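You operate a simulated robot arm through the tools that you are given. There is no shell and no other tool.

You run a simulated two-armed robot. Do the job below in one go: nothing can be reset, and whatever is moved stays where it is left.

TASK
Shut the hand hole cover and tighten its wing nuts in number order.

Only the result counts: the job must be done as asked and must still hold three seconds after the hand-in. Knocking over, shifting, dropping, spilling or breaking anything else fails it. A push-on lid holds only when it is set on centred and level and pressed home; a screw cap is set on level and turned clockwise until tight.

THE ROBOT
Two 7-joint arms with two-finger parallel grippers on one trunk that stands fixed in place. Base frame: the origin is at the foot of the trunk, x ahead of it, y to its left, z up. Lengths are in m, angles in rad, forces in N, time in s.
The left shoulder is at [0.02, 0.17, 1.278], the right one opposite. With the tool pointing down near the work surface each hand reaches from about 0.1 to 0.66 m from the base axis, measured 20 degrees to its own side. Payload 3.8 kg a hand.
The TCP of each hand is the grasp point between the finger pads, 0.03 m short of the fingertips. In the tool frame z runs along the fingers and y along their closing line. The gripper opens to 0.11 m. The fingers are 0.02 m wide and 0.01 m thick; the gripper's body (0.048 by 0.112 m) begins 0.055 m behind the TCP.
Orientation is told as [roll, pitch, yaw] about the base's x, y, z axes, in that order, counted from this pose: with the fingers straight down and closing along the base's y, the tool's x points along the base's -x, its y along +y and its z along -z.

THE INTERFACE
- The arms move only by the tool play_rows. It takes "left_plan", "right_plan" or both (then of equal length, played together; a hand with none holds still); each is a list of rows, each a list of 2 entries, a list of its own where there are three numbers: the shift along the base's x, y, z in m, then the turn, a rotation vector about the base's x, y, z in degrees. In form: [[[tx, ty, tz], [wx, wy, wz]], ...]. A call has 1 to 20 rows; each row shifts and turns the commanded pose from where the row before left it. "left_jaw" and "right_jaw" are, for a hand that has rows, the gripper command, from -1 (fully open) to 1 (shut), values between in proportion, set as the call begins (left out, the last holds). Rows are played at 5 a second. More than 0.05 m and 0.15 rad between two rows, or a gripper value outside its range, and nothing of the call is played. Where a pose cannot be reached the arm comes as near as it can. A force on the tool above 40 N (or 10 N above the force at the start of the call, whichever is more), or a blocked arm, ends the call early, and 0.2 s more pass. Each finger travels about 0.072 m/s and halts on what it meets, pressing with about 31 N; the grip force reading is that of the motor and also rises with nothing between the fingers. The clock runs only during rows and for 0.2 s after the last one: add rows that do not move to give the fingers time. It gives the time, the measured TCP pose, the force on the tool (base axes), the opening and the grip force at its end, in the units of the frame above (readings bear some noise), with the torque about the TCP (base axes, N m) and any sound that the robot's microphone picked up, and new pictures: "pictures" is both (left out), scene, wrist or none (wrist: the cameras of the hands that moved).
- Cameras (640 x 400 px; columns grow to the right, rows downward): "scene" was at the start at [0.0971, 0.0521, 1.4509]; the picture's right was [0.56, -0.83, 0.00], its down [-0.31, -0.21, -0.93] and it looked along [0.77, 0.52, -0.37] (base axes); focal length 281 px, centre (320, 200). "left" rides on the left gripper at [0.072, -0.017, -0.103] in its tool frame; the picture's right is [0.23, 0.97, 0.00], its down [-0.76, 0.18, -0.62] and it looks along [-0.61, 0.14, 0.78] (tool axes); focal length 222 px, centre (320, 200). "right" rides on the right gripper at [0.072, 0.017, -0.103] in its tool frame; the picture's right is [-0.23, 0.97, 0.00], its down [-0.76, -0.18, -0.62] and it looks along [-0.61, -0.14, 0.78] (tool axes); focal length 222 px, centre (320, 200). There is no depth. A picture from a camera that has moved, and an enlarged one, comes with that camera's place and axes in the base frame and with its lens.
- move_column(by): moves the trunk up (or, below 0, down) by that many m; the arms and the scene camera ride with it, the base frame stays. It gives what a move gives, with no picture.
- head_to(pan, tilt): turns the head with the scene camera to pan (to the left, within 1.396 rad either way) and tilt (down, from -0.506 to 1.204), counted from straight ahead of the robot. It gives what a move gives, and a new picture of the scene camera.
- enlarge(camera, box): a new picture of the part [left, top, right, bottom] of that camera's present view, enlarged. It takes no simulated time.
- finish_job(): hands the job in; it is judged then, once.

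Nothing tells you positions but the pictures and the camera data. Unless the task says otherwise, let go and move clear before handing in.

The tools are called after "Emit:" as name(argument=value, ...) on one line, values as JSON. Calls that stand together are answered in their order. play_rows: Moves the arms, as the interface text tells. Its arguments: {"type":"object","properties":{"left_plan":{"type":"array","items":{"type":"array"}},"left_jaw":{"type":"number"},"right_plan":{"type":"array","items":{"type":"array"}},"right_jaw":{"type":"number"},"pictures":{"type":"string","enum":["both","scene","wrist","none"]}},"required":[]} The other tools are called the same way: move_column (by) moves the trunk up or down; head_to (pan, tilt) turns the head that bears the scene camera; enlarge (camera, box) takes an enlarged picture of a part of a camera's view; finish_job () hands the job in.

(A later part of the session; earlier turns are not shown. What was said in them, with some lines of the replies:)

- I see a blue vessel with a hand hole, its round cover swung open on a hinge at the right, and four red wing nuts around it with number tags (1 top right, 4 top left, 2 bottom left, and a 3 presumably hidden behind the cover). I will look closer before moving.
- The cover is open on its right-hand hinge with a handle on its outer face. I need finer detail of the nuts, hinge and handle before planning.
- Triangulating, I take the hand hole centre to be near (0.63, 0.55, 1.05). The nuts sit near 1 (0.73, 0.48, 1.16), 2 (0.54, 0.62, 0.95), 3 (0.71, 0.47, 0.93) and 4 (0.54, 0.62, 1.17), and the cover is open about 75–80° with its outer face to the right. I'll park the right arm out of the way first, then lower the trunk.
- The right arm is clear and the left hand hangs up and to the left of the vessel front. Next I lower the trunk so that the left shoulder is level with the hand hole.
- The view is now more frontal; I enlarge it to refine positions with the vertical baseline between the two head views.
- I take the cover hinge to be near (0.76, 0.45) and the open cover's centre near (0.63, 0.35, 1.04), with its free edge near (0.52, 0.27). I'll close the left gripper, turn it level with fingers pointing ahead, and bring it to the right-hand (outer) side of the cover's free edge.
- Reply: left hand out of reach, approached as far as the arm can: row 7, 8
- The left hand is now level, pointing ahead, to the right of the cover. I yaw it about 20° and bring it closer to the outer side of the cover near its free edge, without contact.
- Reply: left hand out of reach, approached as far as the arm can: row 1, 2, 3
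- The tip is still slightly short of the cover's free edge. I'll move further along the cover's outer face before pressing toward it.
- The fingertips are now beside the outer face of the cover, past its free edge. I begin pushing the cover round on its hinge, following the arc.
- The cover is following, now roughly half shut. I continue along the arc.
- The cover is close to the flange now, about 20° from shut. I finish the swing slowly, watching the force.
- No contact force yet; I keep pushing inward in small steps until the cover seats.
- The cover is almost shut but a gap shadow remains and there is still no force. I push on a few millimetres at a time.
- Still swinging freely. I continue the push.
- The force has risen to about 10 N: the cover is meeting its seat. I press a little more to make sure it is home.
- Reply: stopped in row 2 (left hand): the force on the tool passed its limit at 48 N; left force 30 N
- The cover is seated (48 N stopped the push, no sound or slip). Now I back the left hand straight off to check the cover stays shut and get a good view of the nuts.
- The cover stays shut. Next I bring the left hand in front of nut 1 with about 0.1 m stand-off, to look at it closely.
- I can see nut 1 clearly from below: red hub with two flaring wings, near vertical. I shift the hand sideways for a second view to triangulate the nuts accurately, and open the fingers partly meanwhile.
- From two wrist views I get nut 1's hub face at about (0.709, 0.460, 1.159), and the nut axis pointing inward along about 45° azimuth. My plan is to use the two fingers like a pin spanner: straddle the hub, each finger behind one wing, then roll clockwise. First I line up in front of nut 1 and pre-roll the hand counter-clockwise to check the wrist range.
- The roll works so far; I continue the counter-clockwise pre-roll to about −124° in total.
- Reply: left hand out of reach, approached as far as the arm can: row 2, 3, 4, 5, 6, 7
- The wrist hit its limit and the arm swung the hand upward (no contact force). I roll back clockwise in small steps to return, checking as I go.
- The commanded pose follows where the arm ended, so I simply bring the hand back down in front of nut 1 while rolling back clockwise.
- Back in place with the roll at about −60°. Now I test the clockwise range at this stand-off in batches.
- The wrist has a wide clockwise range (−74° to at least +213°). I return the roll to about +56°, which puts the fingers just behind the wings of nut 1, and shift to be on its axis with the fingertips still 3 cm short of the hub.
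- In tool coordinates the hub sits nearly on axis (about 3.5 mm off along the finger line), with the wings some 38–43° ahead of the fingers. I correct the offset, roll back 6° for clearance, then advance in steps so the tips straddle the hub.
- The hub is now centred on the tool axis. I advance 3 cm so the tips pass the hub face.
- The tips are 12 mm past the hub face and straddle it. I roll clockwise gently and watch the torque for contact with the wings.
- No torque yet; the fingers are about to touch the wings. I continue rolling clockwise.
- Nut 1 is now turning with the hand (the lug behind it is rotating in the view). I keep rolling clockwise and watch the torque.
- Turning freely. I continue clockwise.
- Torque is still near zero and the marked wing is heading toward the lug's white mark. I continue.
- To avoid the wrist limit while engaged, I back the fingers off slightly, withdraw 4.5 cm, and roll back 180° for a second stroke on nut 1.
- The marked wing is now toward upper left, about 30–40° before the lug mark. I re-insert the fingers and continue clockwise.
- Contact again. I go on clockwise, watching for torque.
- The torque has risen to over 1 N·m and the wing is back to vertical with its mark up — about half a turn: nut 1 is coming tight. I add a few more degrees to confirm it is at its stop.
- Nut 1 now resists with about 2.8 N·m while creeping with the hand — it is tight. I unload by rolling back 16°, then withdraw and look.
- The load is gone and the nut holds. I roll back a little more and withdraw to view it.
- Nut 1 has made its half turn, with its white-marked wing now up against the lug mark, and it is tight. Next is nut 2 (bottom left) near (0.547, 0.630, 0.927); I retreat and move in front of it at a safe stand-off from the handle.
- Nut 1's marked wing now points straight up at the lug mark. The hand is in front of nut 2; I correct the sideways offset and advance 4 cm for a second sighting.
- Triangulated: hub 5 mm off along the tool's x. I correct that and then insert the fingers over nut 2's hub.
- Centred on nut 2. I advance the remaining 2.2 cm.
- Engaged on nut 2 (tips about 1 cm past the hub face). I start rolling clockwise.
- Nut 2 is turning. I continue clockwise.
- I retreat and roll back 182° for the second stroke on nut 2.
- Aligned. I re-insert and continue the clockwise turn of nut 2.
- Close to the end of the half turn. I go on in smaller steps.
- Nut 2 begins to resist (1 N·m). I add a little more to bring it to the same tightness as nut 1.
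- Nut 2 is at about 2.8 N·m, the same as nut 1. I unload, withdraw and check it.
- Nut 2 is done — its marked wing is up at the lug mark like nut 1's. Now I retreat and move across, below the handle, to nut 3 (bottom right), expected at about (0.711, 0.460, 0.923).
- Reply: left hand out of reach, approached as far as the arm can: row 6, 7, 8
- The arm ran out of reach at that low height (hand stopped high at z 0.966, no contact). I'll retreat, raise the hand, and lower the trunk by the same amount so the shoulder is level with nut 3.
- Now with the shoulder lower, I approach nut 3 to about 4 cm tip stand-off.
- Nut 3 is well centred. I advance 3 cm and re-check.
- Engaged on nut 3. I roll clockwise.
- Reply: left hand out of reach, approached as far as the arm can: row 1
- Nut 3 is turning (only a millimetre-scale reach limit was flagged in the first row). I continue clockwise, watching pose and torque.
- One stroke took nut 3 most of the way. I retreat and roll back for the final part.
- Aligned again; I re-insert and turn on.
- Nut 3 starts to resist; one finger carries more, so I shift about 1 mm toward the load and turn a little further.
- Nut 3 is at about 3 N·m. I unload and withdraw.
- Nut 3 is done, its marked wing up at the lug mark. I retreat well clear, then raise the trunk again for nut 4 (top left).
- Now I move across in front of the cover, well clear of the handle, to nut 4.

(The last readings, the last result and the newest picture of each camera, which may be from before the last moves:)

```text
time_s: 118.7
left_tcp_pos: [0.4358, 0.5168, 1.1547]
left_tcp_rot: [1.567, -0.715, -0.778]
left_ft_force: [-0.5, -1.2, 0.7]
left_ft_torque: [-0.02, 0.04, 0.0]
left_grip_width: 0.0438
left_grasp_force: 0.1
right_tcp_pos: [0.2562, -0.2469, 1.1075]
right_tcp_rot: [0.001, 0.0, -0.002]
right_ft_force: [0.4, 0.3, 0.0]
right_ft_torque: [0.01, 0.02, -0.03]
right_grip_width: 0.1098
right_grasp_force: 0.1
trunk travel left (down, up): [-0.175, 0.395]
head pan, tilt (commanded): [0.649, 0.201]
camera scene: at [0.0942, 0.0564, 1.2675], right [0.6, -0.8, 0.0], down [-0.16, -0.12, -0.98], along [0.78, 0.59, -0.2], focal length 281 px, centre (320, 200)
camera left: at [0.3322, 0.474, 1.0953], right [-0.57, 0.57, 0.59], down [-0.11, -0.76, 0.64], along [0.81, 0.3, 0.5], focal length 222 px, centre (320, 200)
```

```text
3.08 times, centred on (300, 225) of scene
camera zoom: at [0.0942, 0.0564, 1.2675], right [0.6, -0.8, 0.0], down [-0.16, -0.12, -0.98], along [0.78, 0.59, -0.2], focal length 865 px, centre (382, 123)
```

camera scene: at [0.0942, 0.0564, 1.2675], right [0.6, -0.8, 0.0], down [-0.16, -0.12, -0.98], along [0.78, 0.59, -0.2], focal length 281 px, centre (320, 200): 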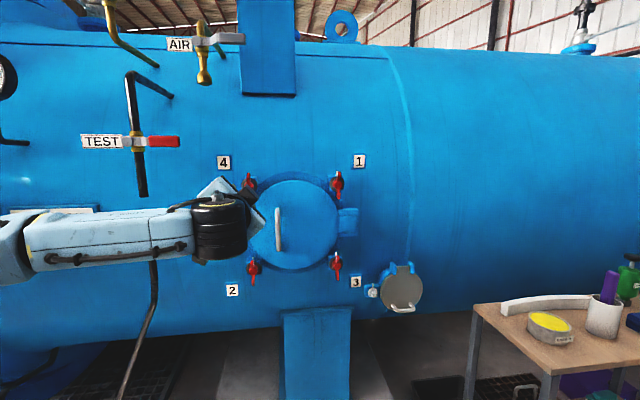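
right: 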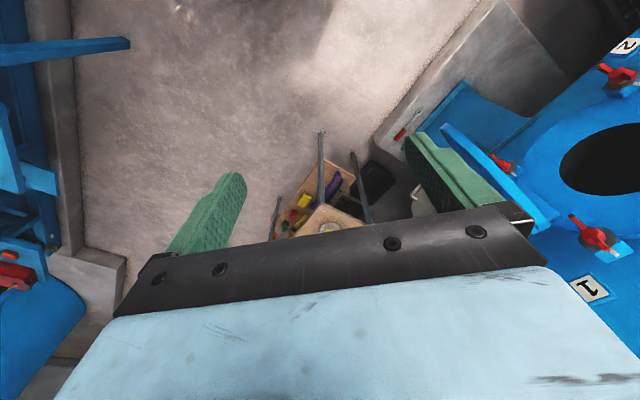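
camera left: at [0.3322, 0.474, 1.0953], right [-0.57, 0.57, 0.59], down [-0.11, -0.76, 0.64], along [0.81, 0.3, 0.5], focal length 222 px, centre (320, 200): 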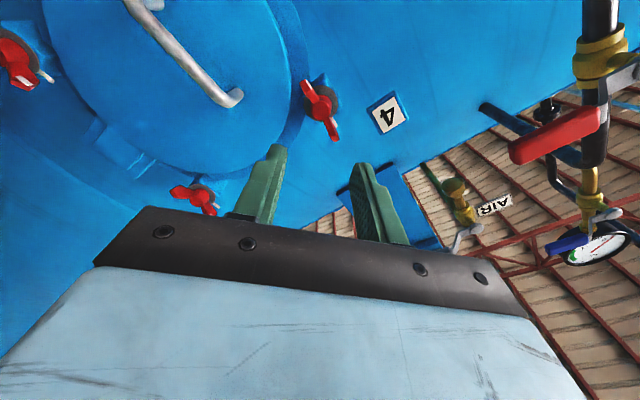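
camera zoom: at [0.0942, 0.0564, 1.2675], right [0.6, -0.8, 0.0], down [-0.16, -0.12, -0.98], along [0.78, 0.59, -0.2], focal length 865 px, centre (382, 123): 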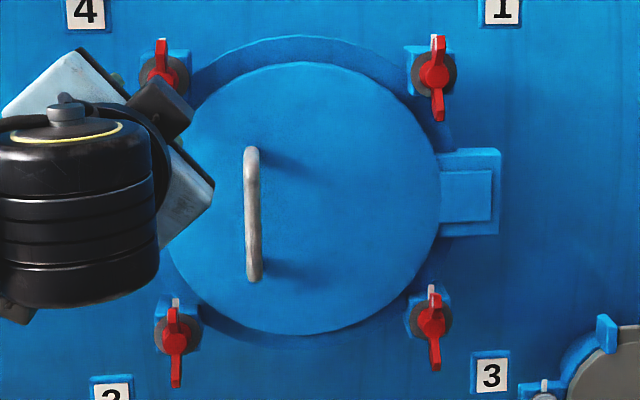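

Nuts 1–3 show their marked wings up. I approach nut 4 with small corrections.

Emit:
play_rows(left_plan=[[[0.0283, 0.028, -0.005], [0, 0, 0]], [[0.0283, 0.0283, 0], [0, 0, 0]], [[0, 0, 0], [0, 0, 0]]], pictures="none")

Emit:
enlarge(camera="left", box=[220, 60, 460, 230])

```text
time_s: 119.5
left_tcp_pos: [0.4934, 0.5742, 1.1497]
left_tcp_rot: [1.564, -0.717, -0.776]
left_ft_force: [0.3, -0.3, 0.2]
left_ft_torque: [0.01, -0.02, 0.01]
left_grip_width: 0.0442
left_grasp_force: 0.0
right_tcp_pos: [0.2554, -0.2473, 1.1074]
right_tcp_rot: [0.0, -0.001, -0.002]
right_ft_force: [0.1, 0.0, 0.5]
right_ft_torque: [-0.02, 0.02, -0.03]
right_grip_width: 0.11
right_grasp_force: 0.0
trunk travel left (down, up): [-0.175, 0.395]
head pan, tilt (commanded): [0.649, 0.201]
```

```text
2.35 times, centred on (340, 145) of left
camera zoom: at [0.3888, 0.5306, 1.0909], right [-0.58, 0.57, 0.58], down [-0.11, -0.76, 0.64], along [0.81, 0.3, 0.5], focal length 523 px, centre (273, 329)
```

zoom: 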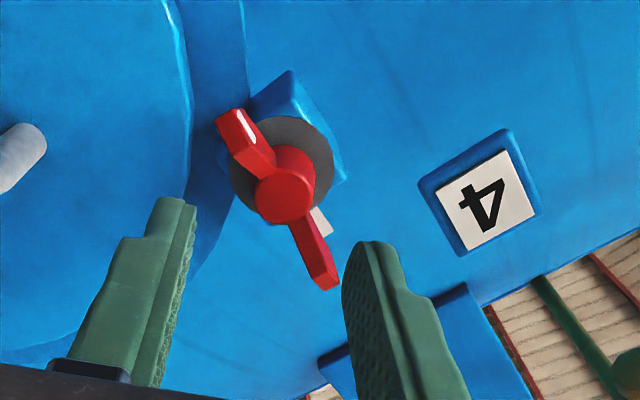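

Emit:
play_rows(left_plan=[[[-0.0004, 0.0004, 0.0052], [0, 0, 0]], [[0.0106, 0.0106, 0], [0, 0, 0]], [[0.0106, 0.0106, 0], [0, 0, 0]], [[0, 0, 0], [0, 0, 0]]], pictures="none")

Emit:
enlarge(camera="left", box=[220, 60, 460, 230])

```text
time_s: 120.5
left_tcp_pos: [0.5153, 0.5966, 1.157]
left_tcp_rot: [1.567, -0.719, -0.776]
left_ft_force: [0.3, -0.2, 0.7]
left_ft_torque: [0.02, 0.02, 0.0]
left_grip_width: 0.044
left_grasp_force: 0.0
right_tcp_pos: [0.2539, -0.2457, 1.1067]
right_tcp_rot: [0.001, 0.001, 0.0]
right_ft_force: [0.0, 0.4, 0.4]
right_ft_torque: [-0.02, 0.03, -0.06]
right_grip_width: 0.1101
right_grasp_force: 0.0
trunk travel left (down, up): [-0.175, 0.395]
head pan, tilt (commanded): [0.649, 0.201]
```

```text
2.35 times, centred on (340, 145) of left
camera zoom: at [0.4101, 0.5532, 1.0973], right [-0.58, 0.57, 0.58], down [-0.11, -0.76, 0.64], along [0.81, 0.3, 0.5], focal length 523 px, centre (273, 329)
```

zoom: 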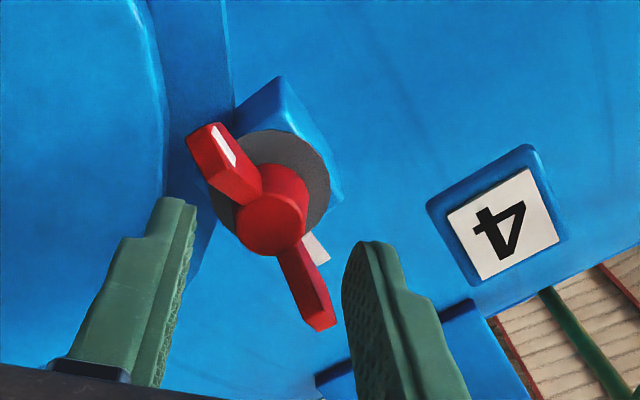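

Well centred. I advance the last 2.2 cm onto nut 4.

Emit:
play_rows(left_plan=[[[0.0085, 0.0073, -0.001], [0, 0, 0]], [[0.0079, 0.0079, 0], [0, 0, 0]], [[0, 0, 0], [0, 0, 0]]], pictures="none")

Emit:
enlarge(camera="left", box=[220, 60, 460, 230])

```text
time_s: 121.2
left_tcp_pos: [0.5317, 0.6099, 1.156]
left_tcp_rot: [1.565, -0.717, -0.777]
left_ft_force: [0.4, 1.0, 0.4]
left_ft_torque: [-0.01, -0.02, 0.0]
left_grip_width: 0.0441
left_grasp_force: 0.0
right_tcp_pos: [0.2549, -0.2472, 1.1072]
right_tcp_rot: [0.001, -0.001, 0.0]
right_ft_force: [0.4, -0.1, -0.5]
right_ft_torque: [-0.02, 0.03, 0.01]
right_grip_width: 0.1099
right_grasp_force: 0.1
trunk travel left (down, up): [-0.175, 0.395]
head pan, tilt (commanded): [0.649, 0.201]
```

```text
2.35 times, centred on (340, 145) of left
camera zoom: at [0.4269, 0.5674, 1.0968], right [-0.58, 0.57, 0.58], down [-0.11, -0.76, 0.64], along [0.81, 0.3, 0.5], focal length 523 px, centre (273, 329)
```

zoom: 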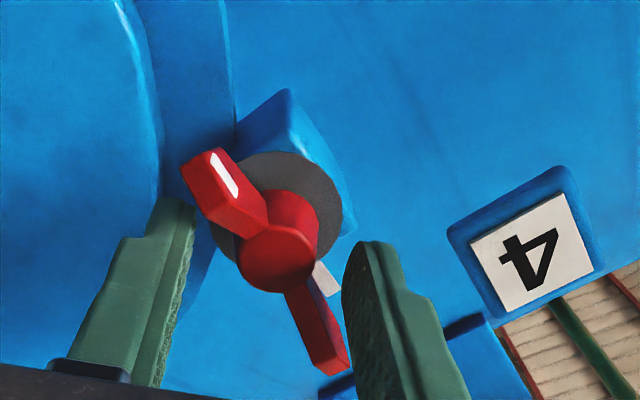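

Engaged on nut 4. I roll clockwise.

Emit:
play_rows(left_plan=[[[0.0014, 0.0014, 0], [3.54, 3.54, 0]], [[0, 0, 0], [4.24, 4.24, 0]], [[0, 0, 0], [4.24, 4.24, 0]], [[0, 0, 0], [4.24, 4.24, 0]], [[0, 0, 0], [4.24, 4.24, 0]], [[0, 0, 0], [4.24, 4.24, 0]]], pictures="none")

Emit:
play_rows(left_plan=[[[0, 0, 0], [4.24, 4.24, 0]], [[0, 0, 0], [4.24, 4.24, 0]], [[0, 0, 0], [4.24, 4.24, 0]], [[0, 0, 0], [4.24, 4.24, 0]], [[0, 0, 0], [4.24, 4.24, 0]]], pictures="none")

Emit:
enlarge(camera="left", box=[220, 60, 460, 230])

```text
time_s: 122.7
left_tcp_pos: [0.5322, 0.6121, 1.1546]
left_tcp_rot: [1.571, -0.106, -0.778]
left_ft_force: [-0.1, 0.9, 0.6]
left_ft_torque: [0.0, -0.05, 0.0]
left_grip_width: 0.0439
left_grasp_force: 0.3
right_tcp_pos: [0.255, -0.2473, 1.107]
right_tcp_rot: [0.0, 0.001, -0.002]
right_ft_force: [0.7, -0.2, 0.0]
right_ft_torque: [-0.01, 0.03, 0.02]
right_grip_width: 0.1104
right_grasp_force: 0.0
trunk travel left (down, up): [-0.175, 0.395]
head pan, tilt (commanded): [0.649, 0.201]
```

```text
time_s: 123.8
left_tcp_pos: [0.532, 0.6128, 1.1554]
left_tcp_rot: [1.574, 0.419, -0.78]
left_ft_force: [-0.5, -0.3, 0.6]
left_ft_torque: [0.03, -0.02, 0.03]
left_grip_width: 0.0442
left_grasp_force: 0.1
right_tcp_pos: [0.2558, -0.2482, 1.1076]
right_tcp_rot: [0.0, 0.001, 0.0]
right_ft_force: [0.1, 0.7, 0.3]
right_ft_torque: [0.03, -0.04, 0.0]
right_grip_width: 0.11
right_grasp_force: 0.1
trunk travel left (down, up): [-0.175, 0.395]
head pan, tilt (commanded): [0.649, 0.201]
```

```text
2.35 times, centred on (340, 145) of left
camera zoom: at [0.4063, 0.5902, 1.1695], right [0.13, -0.14, 0.98], down [0.11, -0.98, -0.15], along [0.99, 0.13, -0.11], focal length 523 px, centre (273, 329)
```

zoom: 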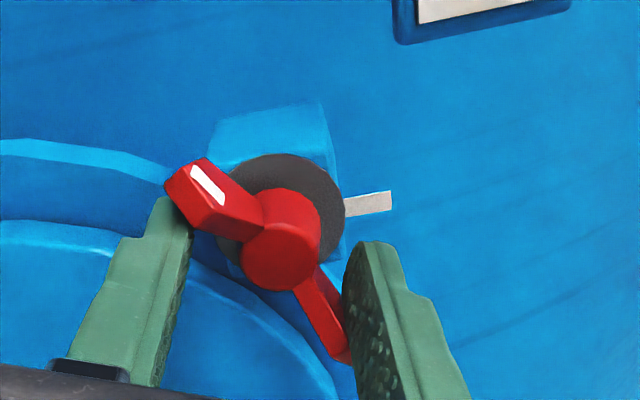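

Nut 4 turns with the hand. I continue clockwise in batches.

Emit:
play_rows(left_plan=[[[0, 0, 0], [4.24, 4.24, 0]], [[0, 0, 0], [4.24, 4.24, 0]], [[0, 0, 0], [4.24, 4.24, 0]], [[0, 0, 0], [4.24, 4.24, 0]], [[0, 0, 0], [4.24, 4.24, 0]]], pictures="none")

Emit:
play_rows(left_plan=[[[0, 0, 0], [4.24, 4.24, 0]], [[0, 0, 0], [4.24, 4.24, 0]], [[0, 0, 0], [4.24, 4.24, 0]], [[0, 0, 0], [4.24, 4.24, 0]]], pictures="none")

Emit:
enlarge(camera="left", box=[220, 60, 460, 230])

```text
time_s: 125.0
left_tcp_pos: [0.5327, 0.6118, 1.1551]
left_tcp_rot: [1.579, 0.943, -0.775]
left_ft_force: [-0.3, -0.4, -0.2]
left_ft_torque: [0.0, -0.02, -0.01]
left_grip_width: 0.0443
left_grasp_force: 0.1
right_tcp_pos: [0.2558, -0.2471, 1.1064]
right_tcp_rot: [0.001, -0.001, -0.001]
right_ft_force: [-0.3, -0.9, -0.2]
right_ft_torque: [0.01, -0.02, 0.02]
right_grip_width: 0.11
right_grasp_force: 0.1
trunk travel left (down, up): [-0.175, 0.395]
head pan, tilt (commanded): [0.649, 0.201]
```

```text
time_s: 126.0
left_tcp_pos: [0.5323, 0.6111, 1.1555]
left_tcp_rot: [1.604, 1.362, -0.752]
left_ft_force: [-0.2, -0.3, 0.2]
left_ft_torque: [0.02, -0.04, 0.0]
left_grip_width: 0.0443
left_grasp_force: 0.7
right_tcp_pos: [0.2555, -0.2475, 1.1078]
right_tcp_rot: [0.0, 0.0, -0.003]
right_ft_force: [0.5, 0.0, -0.2]
right_ft_torque: [-0.02, -0.02, -0.02]
right_grip_width: 0.1099
right_grasp_force: 0.0
trunk travel left (down, up): [-0.175, 0.395]
head pan, tilt (commanded): [0.649, 0.201]
```

```text
2.35 times, centred on (340, 145) of left
camera zoom: at [0.4356, 0.5606, 1.2232], right [0.64, -0.64, 0.43], down [-0.2, -0.67, -0.71], along [0.74, 0.37, -0.56], focal length 523 px, centre (273, 329)
```

zoom: 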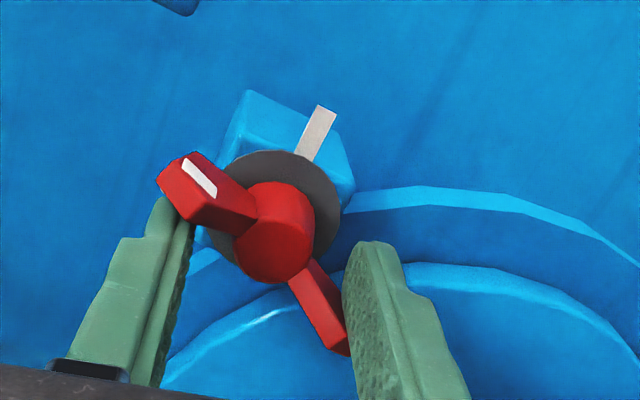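

Emit:
play_rows(left_plan=[[[0, 0, 0], [4.24, 4.24, 0]], [[0, 0, 0], [4.24, 4.24, 0]], [[0, 0, 0], [4.24, 4.24, 0]]], pictures="none")

Emit:
play_rows(left_plan=[[[0, 0, 0], [-5.66, -5.66, 0]], [[-0.0106, -0.0106, 0], [0, 0, 0]], [[-0.0106, -0.0106, 0], [0, 0, 0]], [[-0.0106, -0.0106, 0], [0, 0, 0]], [[0, 0, 0], [-5.85, -5.85, 0]], [[0, 0, 0], [-5.85, -5.85, 0]], [[0, 0, 0], [-5.85, -5.85, 0]], [[0, 0, 0], [-5.85, -5.85, 0]], [[0, 0, 0], [-5.85, -5.85, 0]], [[0, 0, 0], [-5.85, -5.85, 0]], [[0, 0, 0], [-5.85, -5.85, 0]], [[0, 0, 0], [-5.85, -5.85, 0]], [[0, 0, 0], [-5.85, -5.85, 0]], [[0, 0, 0], [-5.85, -5.85, 0]], [[0, 0, 0], [-5.85, -5.85, 0]], [[0, 0, 0], [-5.85, -5.85, 0]], [[0, 0, 0], [-5.85, -5.85, 0]], [[0, 0, 0], [-5.85, -5.85, 0]], [[0, 0, 0], [-5.85, -5.85, 0]], [[0, 0, 0], [-5.85, -5.85, 0]]], pictures="none")

```text
time_s: 126.8
left_tcp_pos: [0.5321, 0.6126, 1.1553]
left_tcp_rot: [-1.635, 1.466, 2.289]
left_ft_force: [1.0, -1.3, -0.1]
left_ft_torque: [-0.01, -0.02, -0.01]
left_grip_width: 0.0443
left_grasp_force: 0.3
right_tcp_pos: [0.255, -0.2483, 1.1079]
right_tcp_rot: [0.0, -0.001, -0.002]
right_ft_force: [-0.6, 0.1, 0.2]
right_ft_torque: [-0.02, 0.01, 0.01]
right_grip_width: 0.11
right_grasp_force: 0.0
trunk travel left (down, up): [-0.175, 0.395]
head pan, tilt (commanded): [0.649, 0.201]
```

```text
time_s: 131.1
left_tcp_pos: [0.4995, 0.5811, 1.1555]
left_tcp_rot: [1.566, -0.779, -0.774]
left_ft_force: [0.1, -0.2, -0.3]
left_ft_torque: [0.01, 0.02, 0.0]
left_grip_width: 0.0439
left_grasp_force: 0.1
right_tcp_pos: [0.2554, -0.2462, 1.1067]
right_tcp_rot: [0.001, -0.001, 0.001]
right_ft_force: [-0.4, -0.4, 0.9]
right_ft_torque: [0.0, 0.01, -0.01]
right_grip_width: 0.11
right_grasp_force: 0.0
trunk travel left (down, up): [-0.175, 0.395]
head pan, tilt (commanded): [0.649, 0.201]
```

Emit:
play_rows(left_plan=[[[0, 0, 0], [-5.8, -5.8, 0]], [[0, 0, 0], [-5.8, -5.8, 0]], [[0, 0, 0], [-5.8, -5.8, 0]], [[0, 0, 0], [-5.8, -5.8, 0]], [[0, 0, 0], [-5.8, -5.8, 0]], [[0, 0, 0], [-5.8, -5.8, 0]], [[0, 0, 0], [0, 0, 0]]], pictures="none")

Emit:
enlarge(camera="left", box=[220, 60, 460, 230])

```text
time_s: 132.7
left_tcp_pos: [0.5007, 0.5812, 1.1567]
left_tcp_rot: [-1.463, -1.503, 2.251]
left_ft_force: [0.7, -0.2, -0.5]
left_ft_torque: [-0.02, 0.02, -0.02]
left_grip_width: 0.044
left_grasp_force: 0.1
right_tcp_pos: [0.2561, -0.2474, 1.1072]
right_tcp_rot: [0.0, -0.002, 0.0]
right_ft_force: [0.3, -0.3, 0.6]
right_ft_torque: [-0.01, 0.05, 0.01]
right_grip_width: 0.11
right_grasp_force: 0.0
trunk travel left (down, up): [-0.175, 0.395]
head pan, tilt (commanded): [0.649, 0.201]
```

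```text
2.35 times, centred on (340, 145) of left
camera zoom: at [0.4414, 0.4918, 1.086], right [-0.68, 0.67, -0.29], down [-0.6, -0.28, 0.75], along [0.43, 0.68, 0.59], focal length 523 px, centre (273, 329)
```

zoom: 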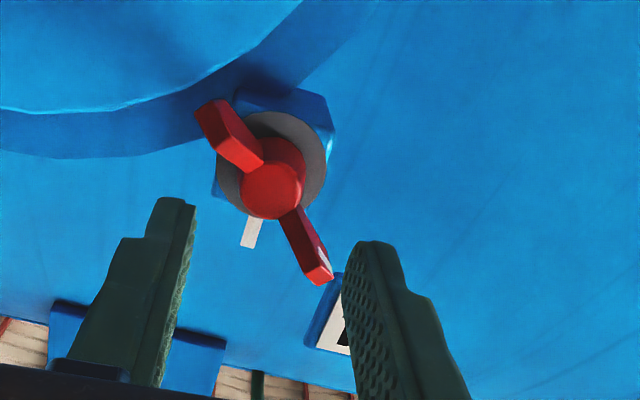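

Aligned; I re-insert and finish turning nut 4.

Emit:
play_rows(left_plan=[[[0.0106, 0.0106, 0], [0, 0, 0]], [[0.0106, 0.0106, 0], [0, 0, 0]], [[0.0053, 0.0053, 0], [0, 0, 0]], [[0.0053, 0.0053, 0], [0, 0, 0]], [[0, 0, 0], [3.54, 3.54, 0]], [[0, 0, 0], [3.54, 3.54, 0]], [[0, 0, 0], [3.54, 3.54, 0]], [[0, 0, 0], [3.54, 3.54, 0]]], pictures="none")

Emit:
enlarge(camera="left", box=[220, 60, 460, 230])

Emit:
play_rows(left_plan=[[[0, 0, 0], [4.24, 4.24, 0]], [[0, 0, 0], [4.24, 4.24, 0]], [[0, 0, 0], [4.24, 4.24, 0]], [[0, 0, 0], [4.24, 4.24, 0]]], pictures="none")

Emit:
enlarge(camera="left", box=[220, 60, 460, 230])

```text
time_s: 134.4
left_tcp_pos: [0.5344, 0.6121, 1.1556]
left_tcp_rot: [1.547, -1.285, -0.76]
left_ft_force: [0.5, -1.2, 1.9]
left_ft_torque: [-0.01, -0.07, -0.04]
left_grip_width: 0.0442
left_grasp_force: 0.1
right_tcp_pos: [0.2568, -0.2475, 1.1071]
right_tcp_rot: [0.0, 0.001, -0.002]
right_ft_force: [-0.1, 0.1, -0.5]
right_ft_torque: [0.0, 0.0, 0.01]
right_grip_width: 0.1101
right_grasp_force: 0.1
trunk travel left (down, up): [-0.175, 0.395]
head pan, tilt (commanded): [0.649, 0.201]
```

```text
2.35 times, centred on (340, 145) of left
camera zoom: at [0.4558, 0.5411, 1.0827], right [-0.71, 0.7, 0.06], down [-0.41, -0.47, 0.78], along [0.58, 0.53, 0.62], focal length 523 px, centre (273, 329)
```

zoom: 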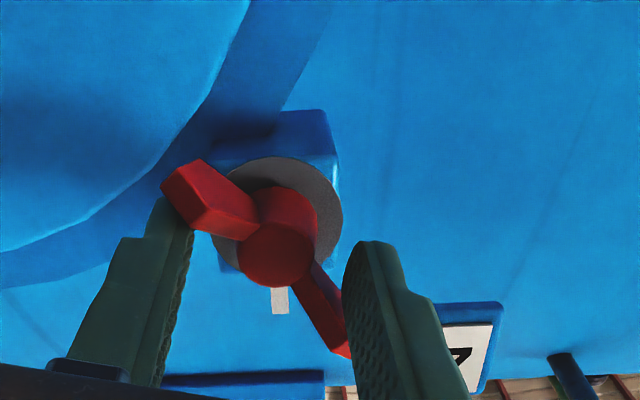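

```text
time_s: 135.4
left_tcp_pos: [0.5312, 0.6129, 1.155]
left_tcp_rot: [1.562, -0.867, -0.774]
left_ft_force: [0.2, -2.2, 1.0]
left_ft_torque: [-0.05, -0.06, -0.05]
left_grip_width: 0.0446
left_grasp_force: 1.2
right_tcp_pos: [0.2555, -0.2474, 1.1064]
right_tcp_rot: [-0.001, 0.001, 0.0]
right_ft_force: [0.0, 0.3, -0.5]
right_ft_torque: [0.02, -0.02, -0.04]
right_grip_width: 0.1101
right_grasp_force: 0.0
trunk travel left (down, up): [-0.175, 0.395]
head pan, tilt (commanded): [0.649, 0.201]
```

```text
2.35 times, centred on (340, 145) of left
camera zoom: at [0.4338, 0.5623, 1.0904], right [-0.63, 0.63, 0.46], down [-0.18, -0.69, 0.7], along [0.76, 0.36, 0.55], focal length 523 px, centre (273, 329)
```

zoom: 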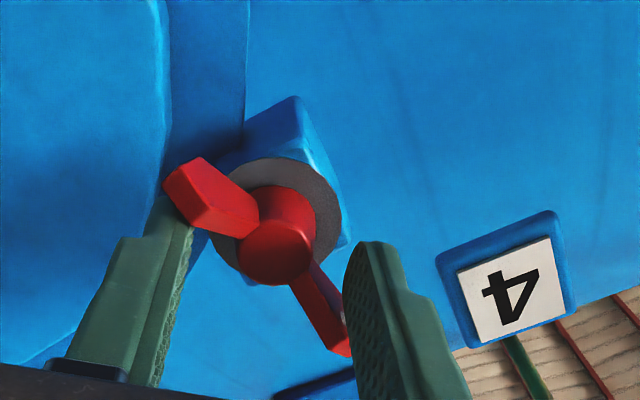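

Emit:
play_rows(left_plan=[[[0, 0, 0], [3.54, 3.54, 0]], [[0, 0, 0], [3.54, 3.54, 0]], [[0, 0, 0], [3.54, 3.54, 0]]], pictures="none")

Emit:
play_rows(left_plan=[[[0, 0, 0], [2.83, 2.83, 0]], [[0, 0, 0], [2.83, 2.83, 0]]], pictures="none")

Emit:
play_rows(left_plan=[[[0, 0, 0], [2.83, 2.83, 0]], [[0, 0, 0], [0, 0, 0]]], pictures="none")

```text
time_s: 136.2
left_tcp_pos: [0.5331, 0.6132, 1.1551]
left_tcp_rot: [1.568, -0.605, -0.777]
left_ft_force: [1.2, -1.6, -0.9]
left_ft_torque: [-0.02, -0.02, -0.06]
left_grip_width: 0.0448
left_grasp_force: 0.0
right_tcp_pos: [0.256, -0.2479, 1.1061]
right_tcp_rot: [-0.001, 0.0, -0.001]
right_ft_force: [0.2, -0.4, -0.9]
right_ft_torque: [-0.03, 0.0, 0.01]
right_grip_width: 0.1102
right_grasp_force: 0.0
trunk travel left (down, up): [-0.175, 0.395]
head pan, tilt (commanded): [0.649, 0.201]
```

```text
time_s: 136.8
left_tcp_pos: [0.5321, 0.6121, 1.1569]
left_tcp_rot: [1.57, -0.466, -0.777]
left_ft_force: [4.2, 0.6, 5.2]
left_ft_torque: [-0.91, -0.43, -0.39]
left_grip_width: 0.0519
left_grasp_force: 7.9
right_tcp_pos: [0.2554, -0.2476, 1.1079]
right_tcp_rot: [-0.001, 0.001, -0.003]
right_ft_force: [-0.3, -0.9, 0.2]
right_ft_torque: [-0.02, -0.01, 0.01]
right_grip_width: 0.1101
right_grasp_force: 0.0
trunk travel left (down, up): [-0.175, 0.395]
head pan, tilt (commanded): [0.649, 0.201]
```

```text
time_s: 137.4
left_tcp_pos: [0.5311, 0.6117, 1.1571]
left_tcp_rot: [1.572, -0.399, -0.779]
left_ft_force: [3.9, 0.7, 6.9]
left_ft_torque: [-1.43, -1.8, -0.4]
left_grip_width: 0.0516
left_grasp_force: 8.0
right_tcp_pos: [0.2562, -0.2464, 1.1071]
right_tcp_rot: [0.001, -0.002, -0.001]
right_ft_force: [-0.7, -0.3, -0.3]
right_ft_torque: [0.01, -0.04, 0.03]
right_grip_width: 0.1102
right_grasp_force: 0.1
trunk travel left (down, up): [-0.175, 0.395]
head pan, tilt (commanded): [0.649, 0.201]
```

Emit:
play_rows(left_plan=[[[0, 0, 0], [1.41, 1.41, 0]], [[0, 0, 0], [0, 0, 0]]], pictures="none")

Emit:
enlarge(camera="left", box=[220, 60, 460, 230])

```text
time_s: 138.1
left_tcp_pos: [0.5318, 0.6117, 1.1556]
left_tcp_rot: [1.571, -0.367, -0.779]
left_ft_force: [7.2, 2.3, 10.6]
left_ft_torque: [-1.93, -2.23, -0.46]
left_grip_width: 0.0524
left_grasp_force: 8.3
right_tcp_pos: [0.2552, -0.2479, 1.1071]
right_tcp_rot: [0.0, 0.001, -0.002]
right_ft_force: [0.6, -0.1, -0.4]
right_ft_torque: [-0.02, 0.02, 0.01]
right_grip_width: 0.11
right_grasp_force: 0.0
trunk travel left (down, up): [-0.175, 0.395]
head pan, tilt (commanded): [0.649, 0.201]
```

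```text
2.35 times, centred on (340, 145) of left
camera zoom: at [0.4148, 0.5816, 1.1152], right [-0.4, 0.39, 0.83], down [0.02, -0.9, 0.44], along [0.92, 0.19, 0.35], focal length 523 px, centre (273, 329)
```

zoom: 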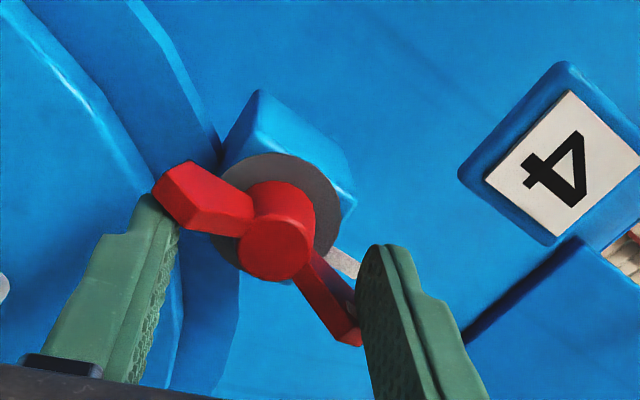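

Nut 4 is at about 2.9 N·m, like the others. I unload, withdraw and move the hand clear to inspect everything.

Emit:
play_rows(left_plan=[[[0, 0, 0], [-3.8, -3.8, 0]], [[0, 0, 0], [-3.8, -3.8, 0]], [[0, 0, 0], [-3.8, -3.8, 0]], [[0, 0, 0], [-4.24, -4.24, 0]], [[-0.0106, -0.0106, 0], [0, 0, 0]], [[-0.0106, -0.0106, 0], [0, 0, 0]], [[-0.0106, -0.0106, 0], [0, 0, 0]], [[-0.0212, -0.0212, 0], [0, 0, 0]], [[-0.0212, -0.0212, 0], [0, 0, 0]], [[-0.0212, -0.0212, 0], [0, 0, 0]], [[0, 0, 0], [0, 0, 0]]], pictures="both")

Emit:
enlarge(camera="scene", box=[230, 150, 370, 290])

Emit:
enlarge(camera="left", box=[220, 40, 420, 160])

```text
time_s: 140.4
left_tcp_pos: [0.4354, 0.5183, 1.1542]
left_tcp_rot: [1.567, -0.748, -0.774]
left_ft_force: [0.1, -0.4, 0.2]
left_ft_torque: [-0.02, 0.0, -0.04]
left_grip_width: 0.044
left_grasp_force: 0.1
right_tcp_pos: [0.256, -0.2465, 1.1071]
right_tcp_rot: [0.001, -0.001, -0.004]
right_ft_force: [0.2, 0.4, -0.3]
right_ft_torque: [-0.01, -0.05, 0.0]
right_grip_width: 0.1102
right_grasp_force: 0.0
trunk travel left (down, up): [-0.175, 0.395]
head pan, tilt (commanded): [0.649, 0.201]
camera scene: at [0.0942, 0.0567, 1.2675], right [0.6, -0.8, 0.0], down [-0.16, -0.12, -0.98], along [0.78, 0.59, -0.2], focal length 281 px, centre (320, 200)
camera left: at [0.3333, 0.4733, 1.0935], right [-0.59, 0.58, 0.56], down [-0.12, -0.75, 0.65], along [0.8, 0.31, 0.51], focal length 222 px, centre (320, 200)
```

scene: 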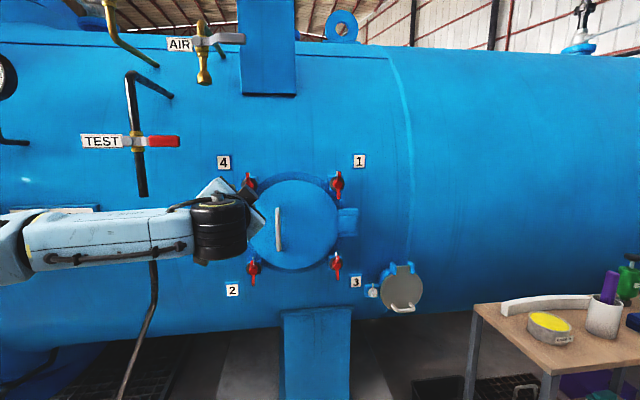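
left: 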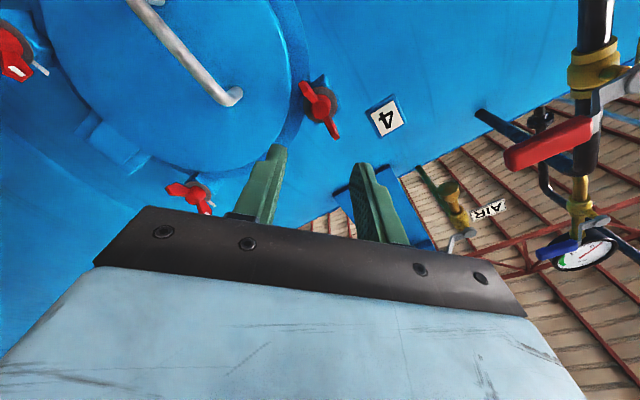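

```text
2.86 times, centred on (300, 220) of scene
camera zoom: at [0.0942, 0.0567, 1.2675], right [0.6, -0.8, 0.0], down [-0.16, -0.12, -0.98], along [0.78, 0.59, -0.2], focal length 803 px, centre (377, 143)
```

zoom: 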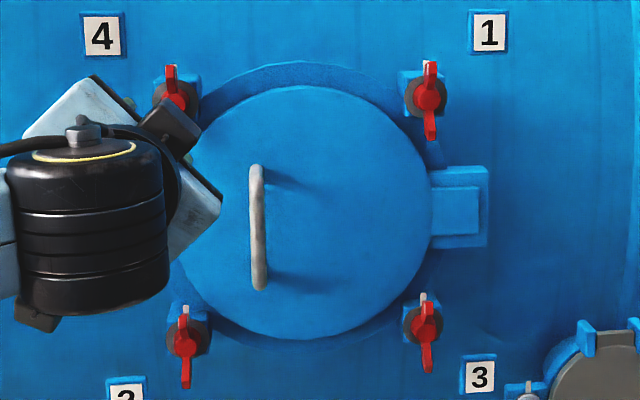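

```text
3.20 times, centred on (320, 100) of left
camera zoom: at [0.3333, 0.4733, 1.0935], right [-0.59, 0.58, 0.56], down [-0.12, -0.75, 0.65], along [0.8, 0.31, 0.51], focal length 711 px, centre (320, 520)
```

zoom: 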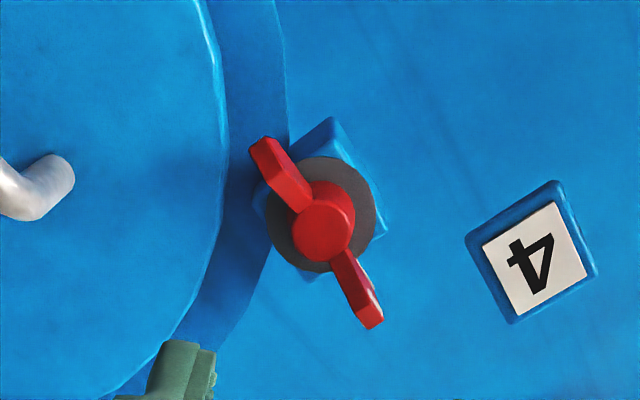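

Nut 4's marked wing is up too. I move the hand back and up, clear of the view, to check all four nuts and the cover closely.

Emit:
play_rows(left_plan=[[[-0.015, -0.02, 0.03], [0, 0, 0]], [[-0.015, -0.02, 0.03], [0, 0, 0]], [[-0.015, -0.02, 0.03], [0, 0, 0]], [[-0.015, -0.02, 0.03], [0, 0, 0]], [[-0.015, -0.02, 0.03], [0, 0, 0]], [[0, 0, 0], [0, 0, 0]]], pictures="scene")

Emit:
enlarge(camera="scene", box=[230, 160, 280, 205])

Emit:
enlarge(camera="scene", box=[315, 160, 365, 205])

Emit:
enlarge(camera="scene", box=[230, 240, 280, 285])

Emit:
enlarge(camera="scene", box=[315, 240, 365, 285])

```text
time_s: 141.8
left_tcp_pos: [0.3625, 0.4158, 1.3066]
left_tcp_rot: [1.565, -0.746, -0.775]
left_ft_force: [-0.2, 0.4, -0.2]
left_ft_torque: [-0.03, -0.01, 0.0]
left_grip_width: 0.0439
left_grasp_force: 0.1
right_tcp_pos: [0.2544, -0.2468, 1.1066]
right_tcp_rot: [-0.001, 0.001, 0.002]
right_ft_force: [-0.6, 1.7, -0.7]
right_ft_torque: [-0.04, -0.04, -0.01]
right_grip_width: 0.1099
right_grasp_force: 0.0
trunk travel left (down, up): [-0.175, 0.395]
head pan, tilt (commanded): [0.649, 0.201]
camera scene: at [0.0944, 0.0569, 1.2674], right [0.6, -0.8, 0.0], down [-0.16, -0.12, -0.98], along [0.78, 0.59, -0.2], focal length 281 px, centre (320, 200)
```

scene: 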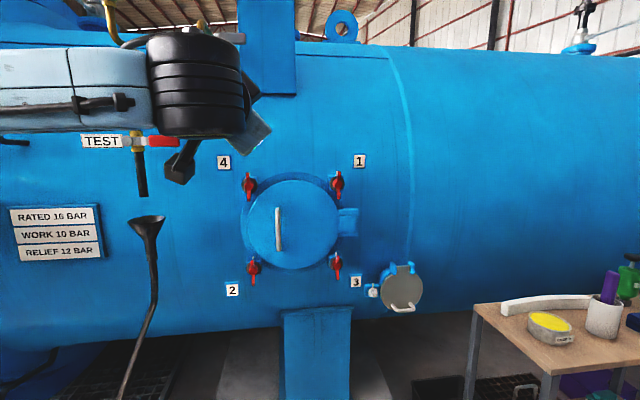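

```text
8.89 times, centred on (255, 182) of scene
camera zoom: at [0.0944, 0.0569, 1.2674], right [0.6, -0.8, 0.0], down [-0.16, -0.12, -0.98], along [0.78, 0.59, -0.2], focal length 2499 px, centre (898, 356)
```

zoom: 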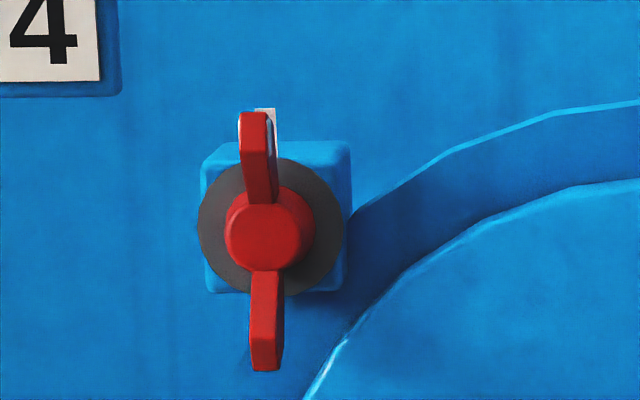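

```text
8.89 times, centred on (340, 182) of scene
camera zoom: at [0.0944, 0.0569, 1.2674], right [0.6, -0.8, 0.0], down [-0.16, -0.12, -0.98], along [0.78, 0.59, -0.2], focal length 2499 px, centre (142, 356)
```

zoom: 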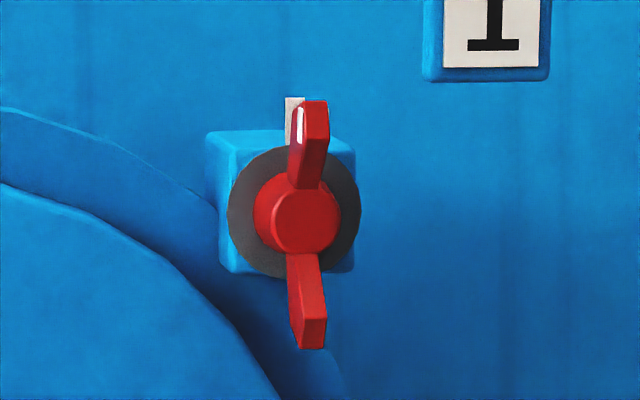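

```text
8.89 times, centred on (255, 262) of scene
camera zoom: at [0.0944, 0.0569, 1.2674], right [0.6, -0.8, 0.0], down [-0.16, -0.12, -0.98], along [0.78, 0.59, -0.2], focal length 2499 px, centre (898, -356)
```

zoom: 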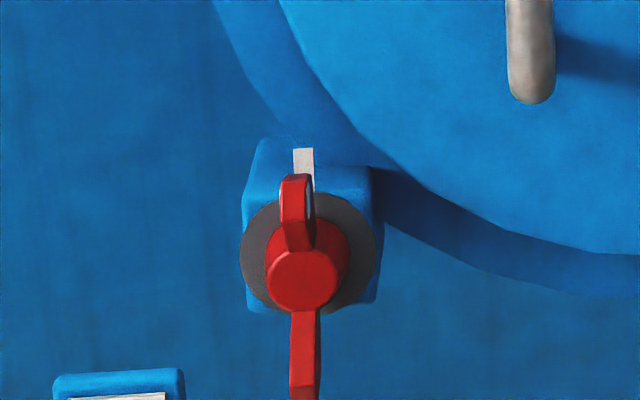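

```text
8.89 times, centred on (340, 262) of scene
camera zoom: at [0.0944, 0.0569, 1.2674], right [0.6, -0.8, 0.0], down [-0.16, -0.12, -0.98], along [0.78, 0.59, -0.2], focal length 2499 px, centre (142, -356)
```

zoom: 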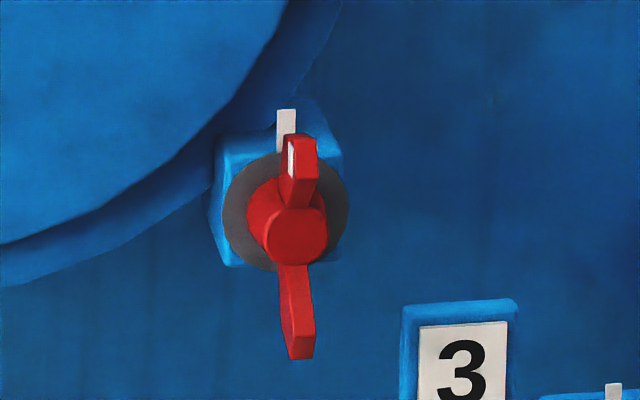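

The cover is shut. All four wing nuts were tightened in order 1, 2, 3, 4 to about 2.8–3 N·m each, with every marked wing up at its lug mark. Both hands are clear, so I hand the job in.

Emit:
finish_job()

```text
The job is handed in.
```

I shut the hand hole cover and tightened its wing nuts in number order 1, 2, 3, 4, then handed the job in. The hand-in reply gave no verdict.

- **Cover:** I pushed it round on its hinge until it met its seat and the push passed 48 N. It stayed shut after I let go.
- **Nuts:** Each nut was turned clockwise about half a turn, until it resisted with roughly 2.8 to 3 N·m. In the last pictures all four have the white-marked wing pointing up at the white mark on its lug. No sound such as a click was ever picked up, so "tight" rests on the torque readings and the pictures.
- **Surroundings:** Two moves ran into the left arm's reach limit and swung the hand off course in free air, once in front of nut 1 and once on the way to nut 3. The force readings after both showed no contact. I saw nothing else knocked or shifted.

Both hands are clear of the work, and the trunk is 0.2 m lower than at the start.
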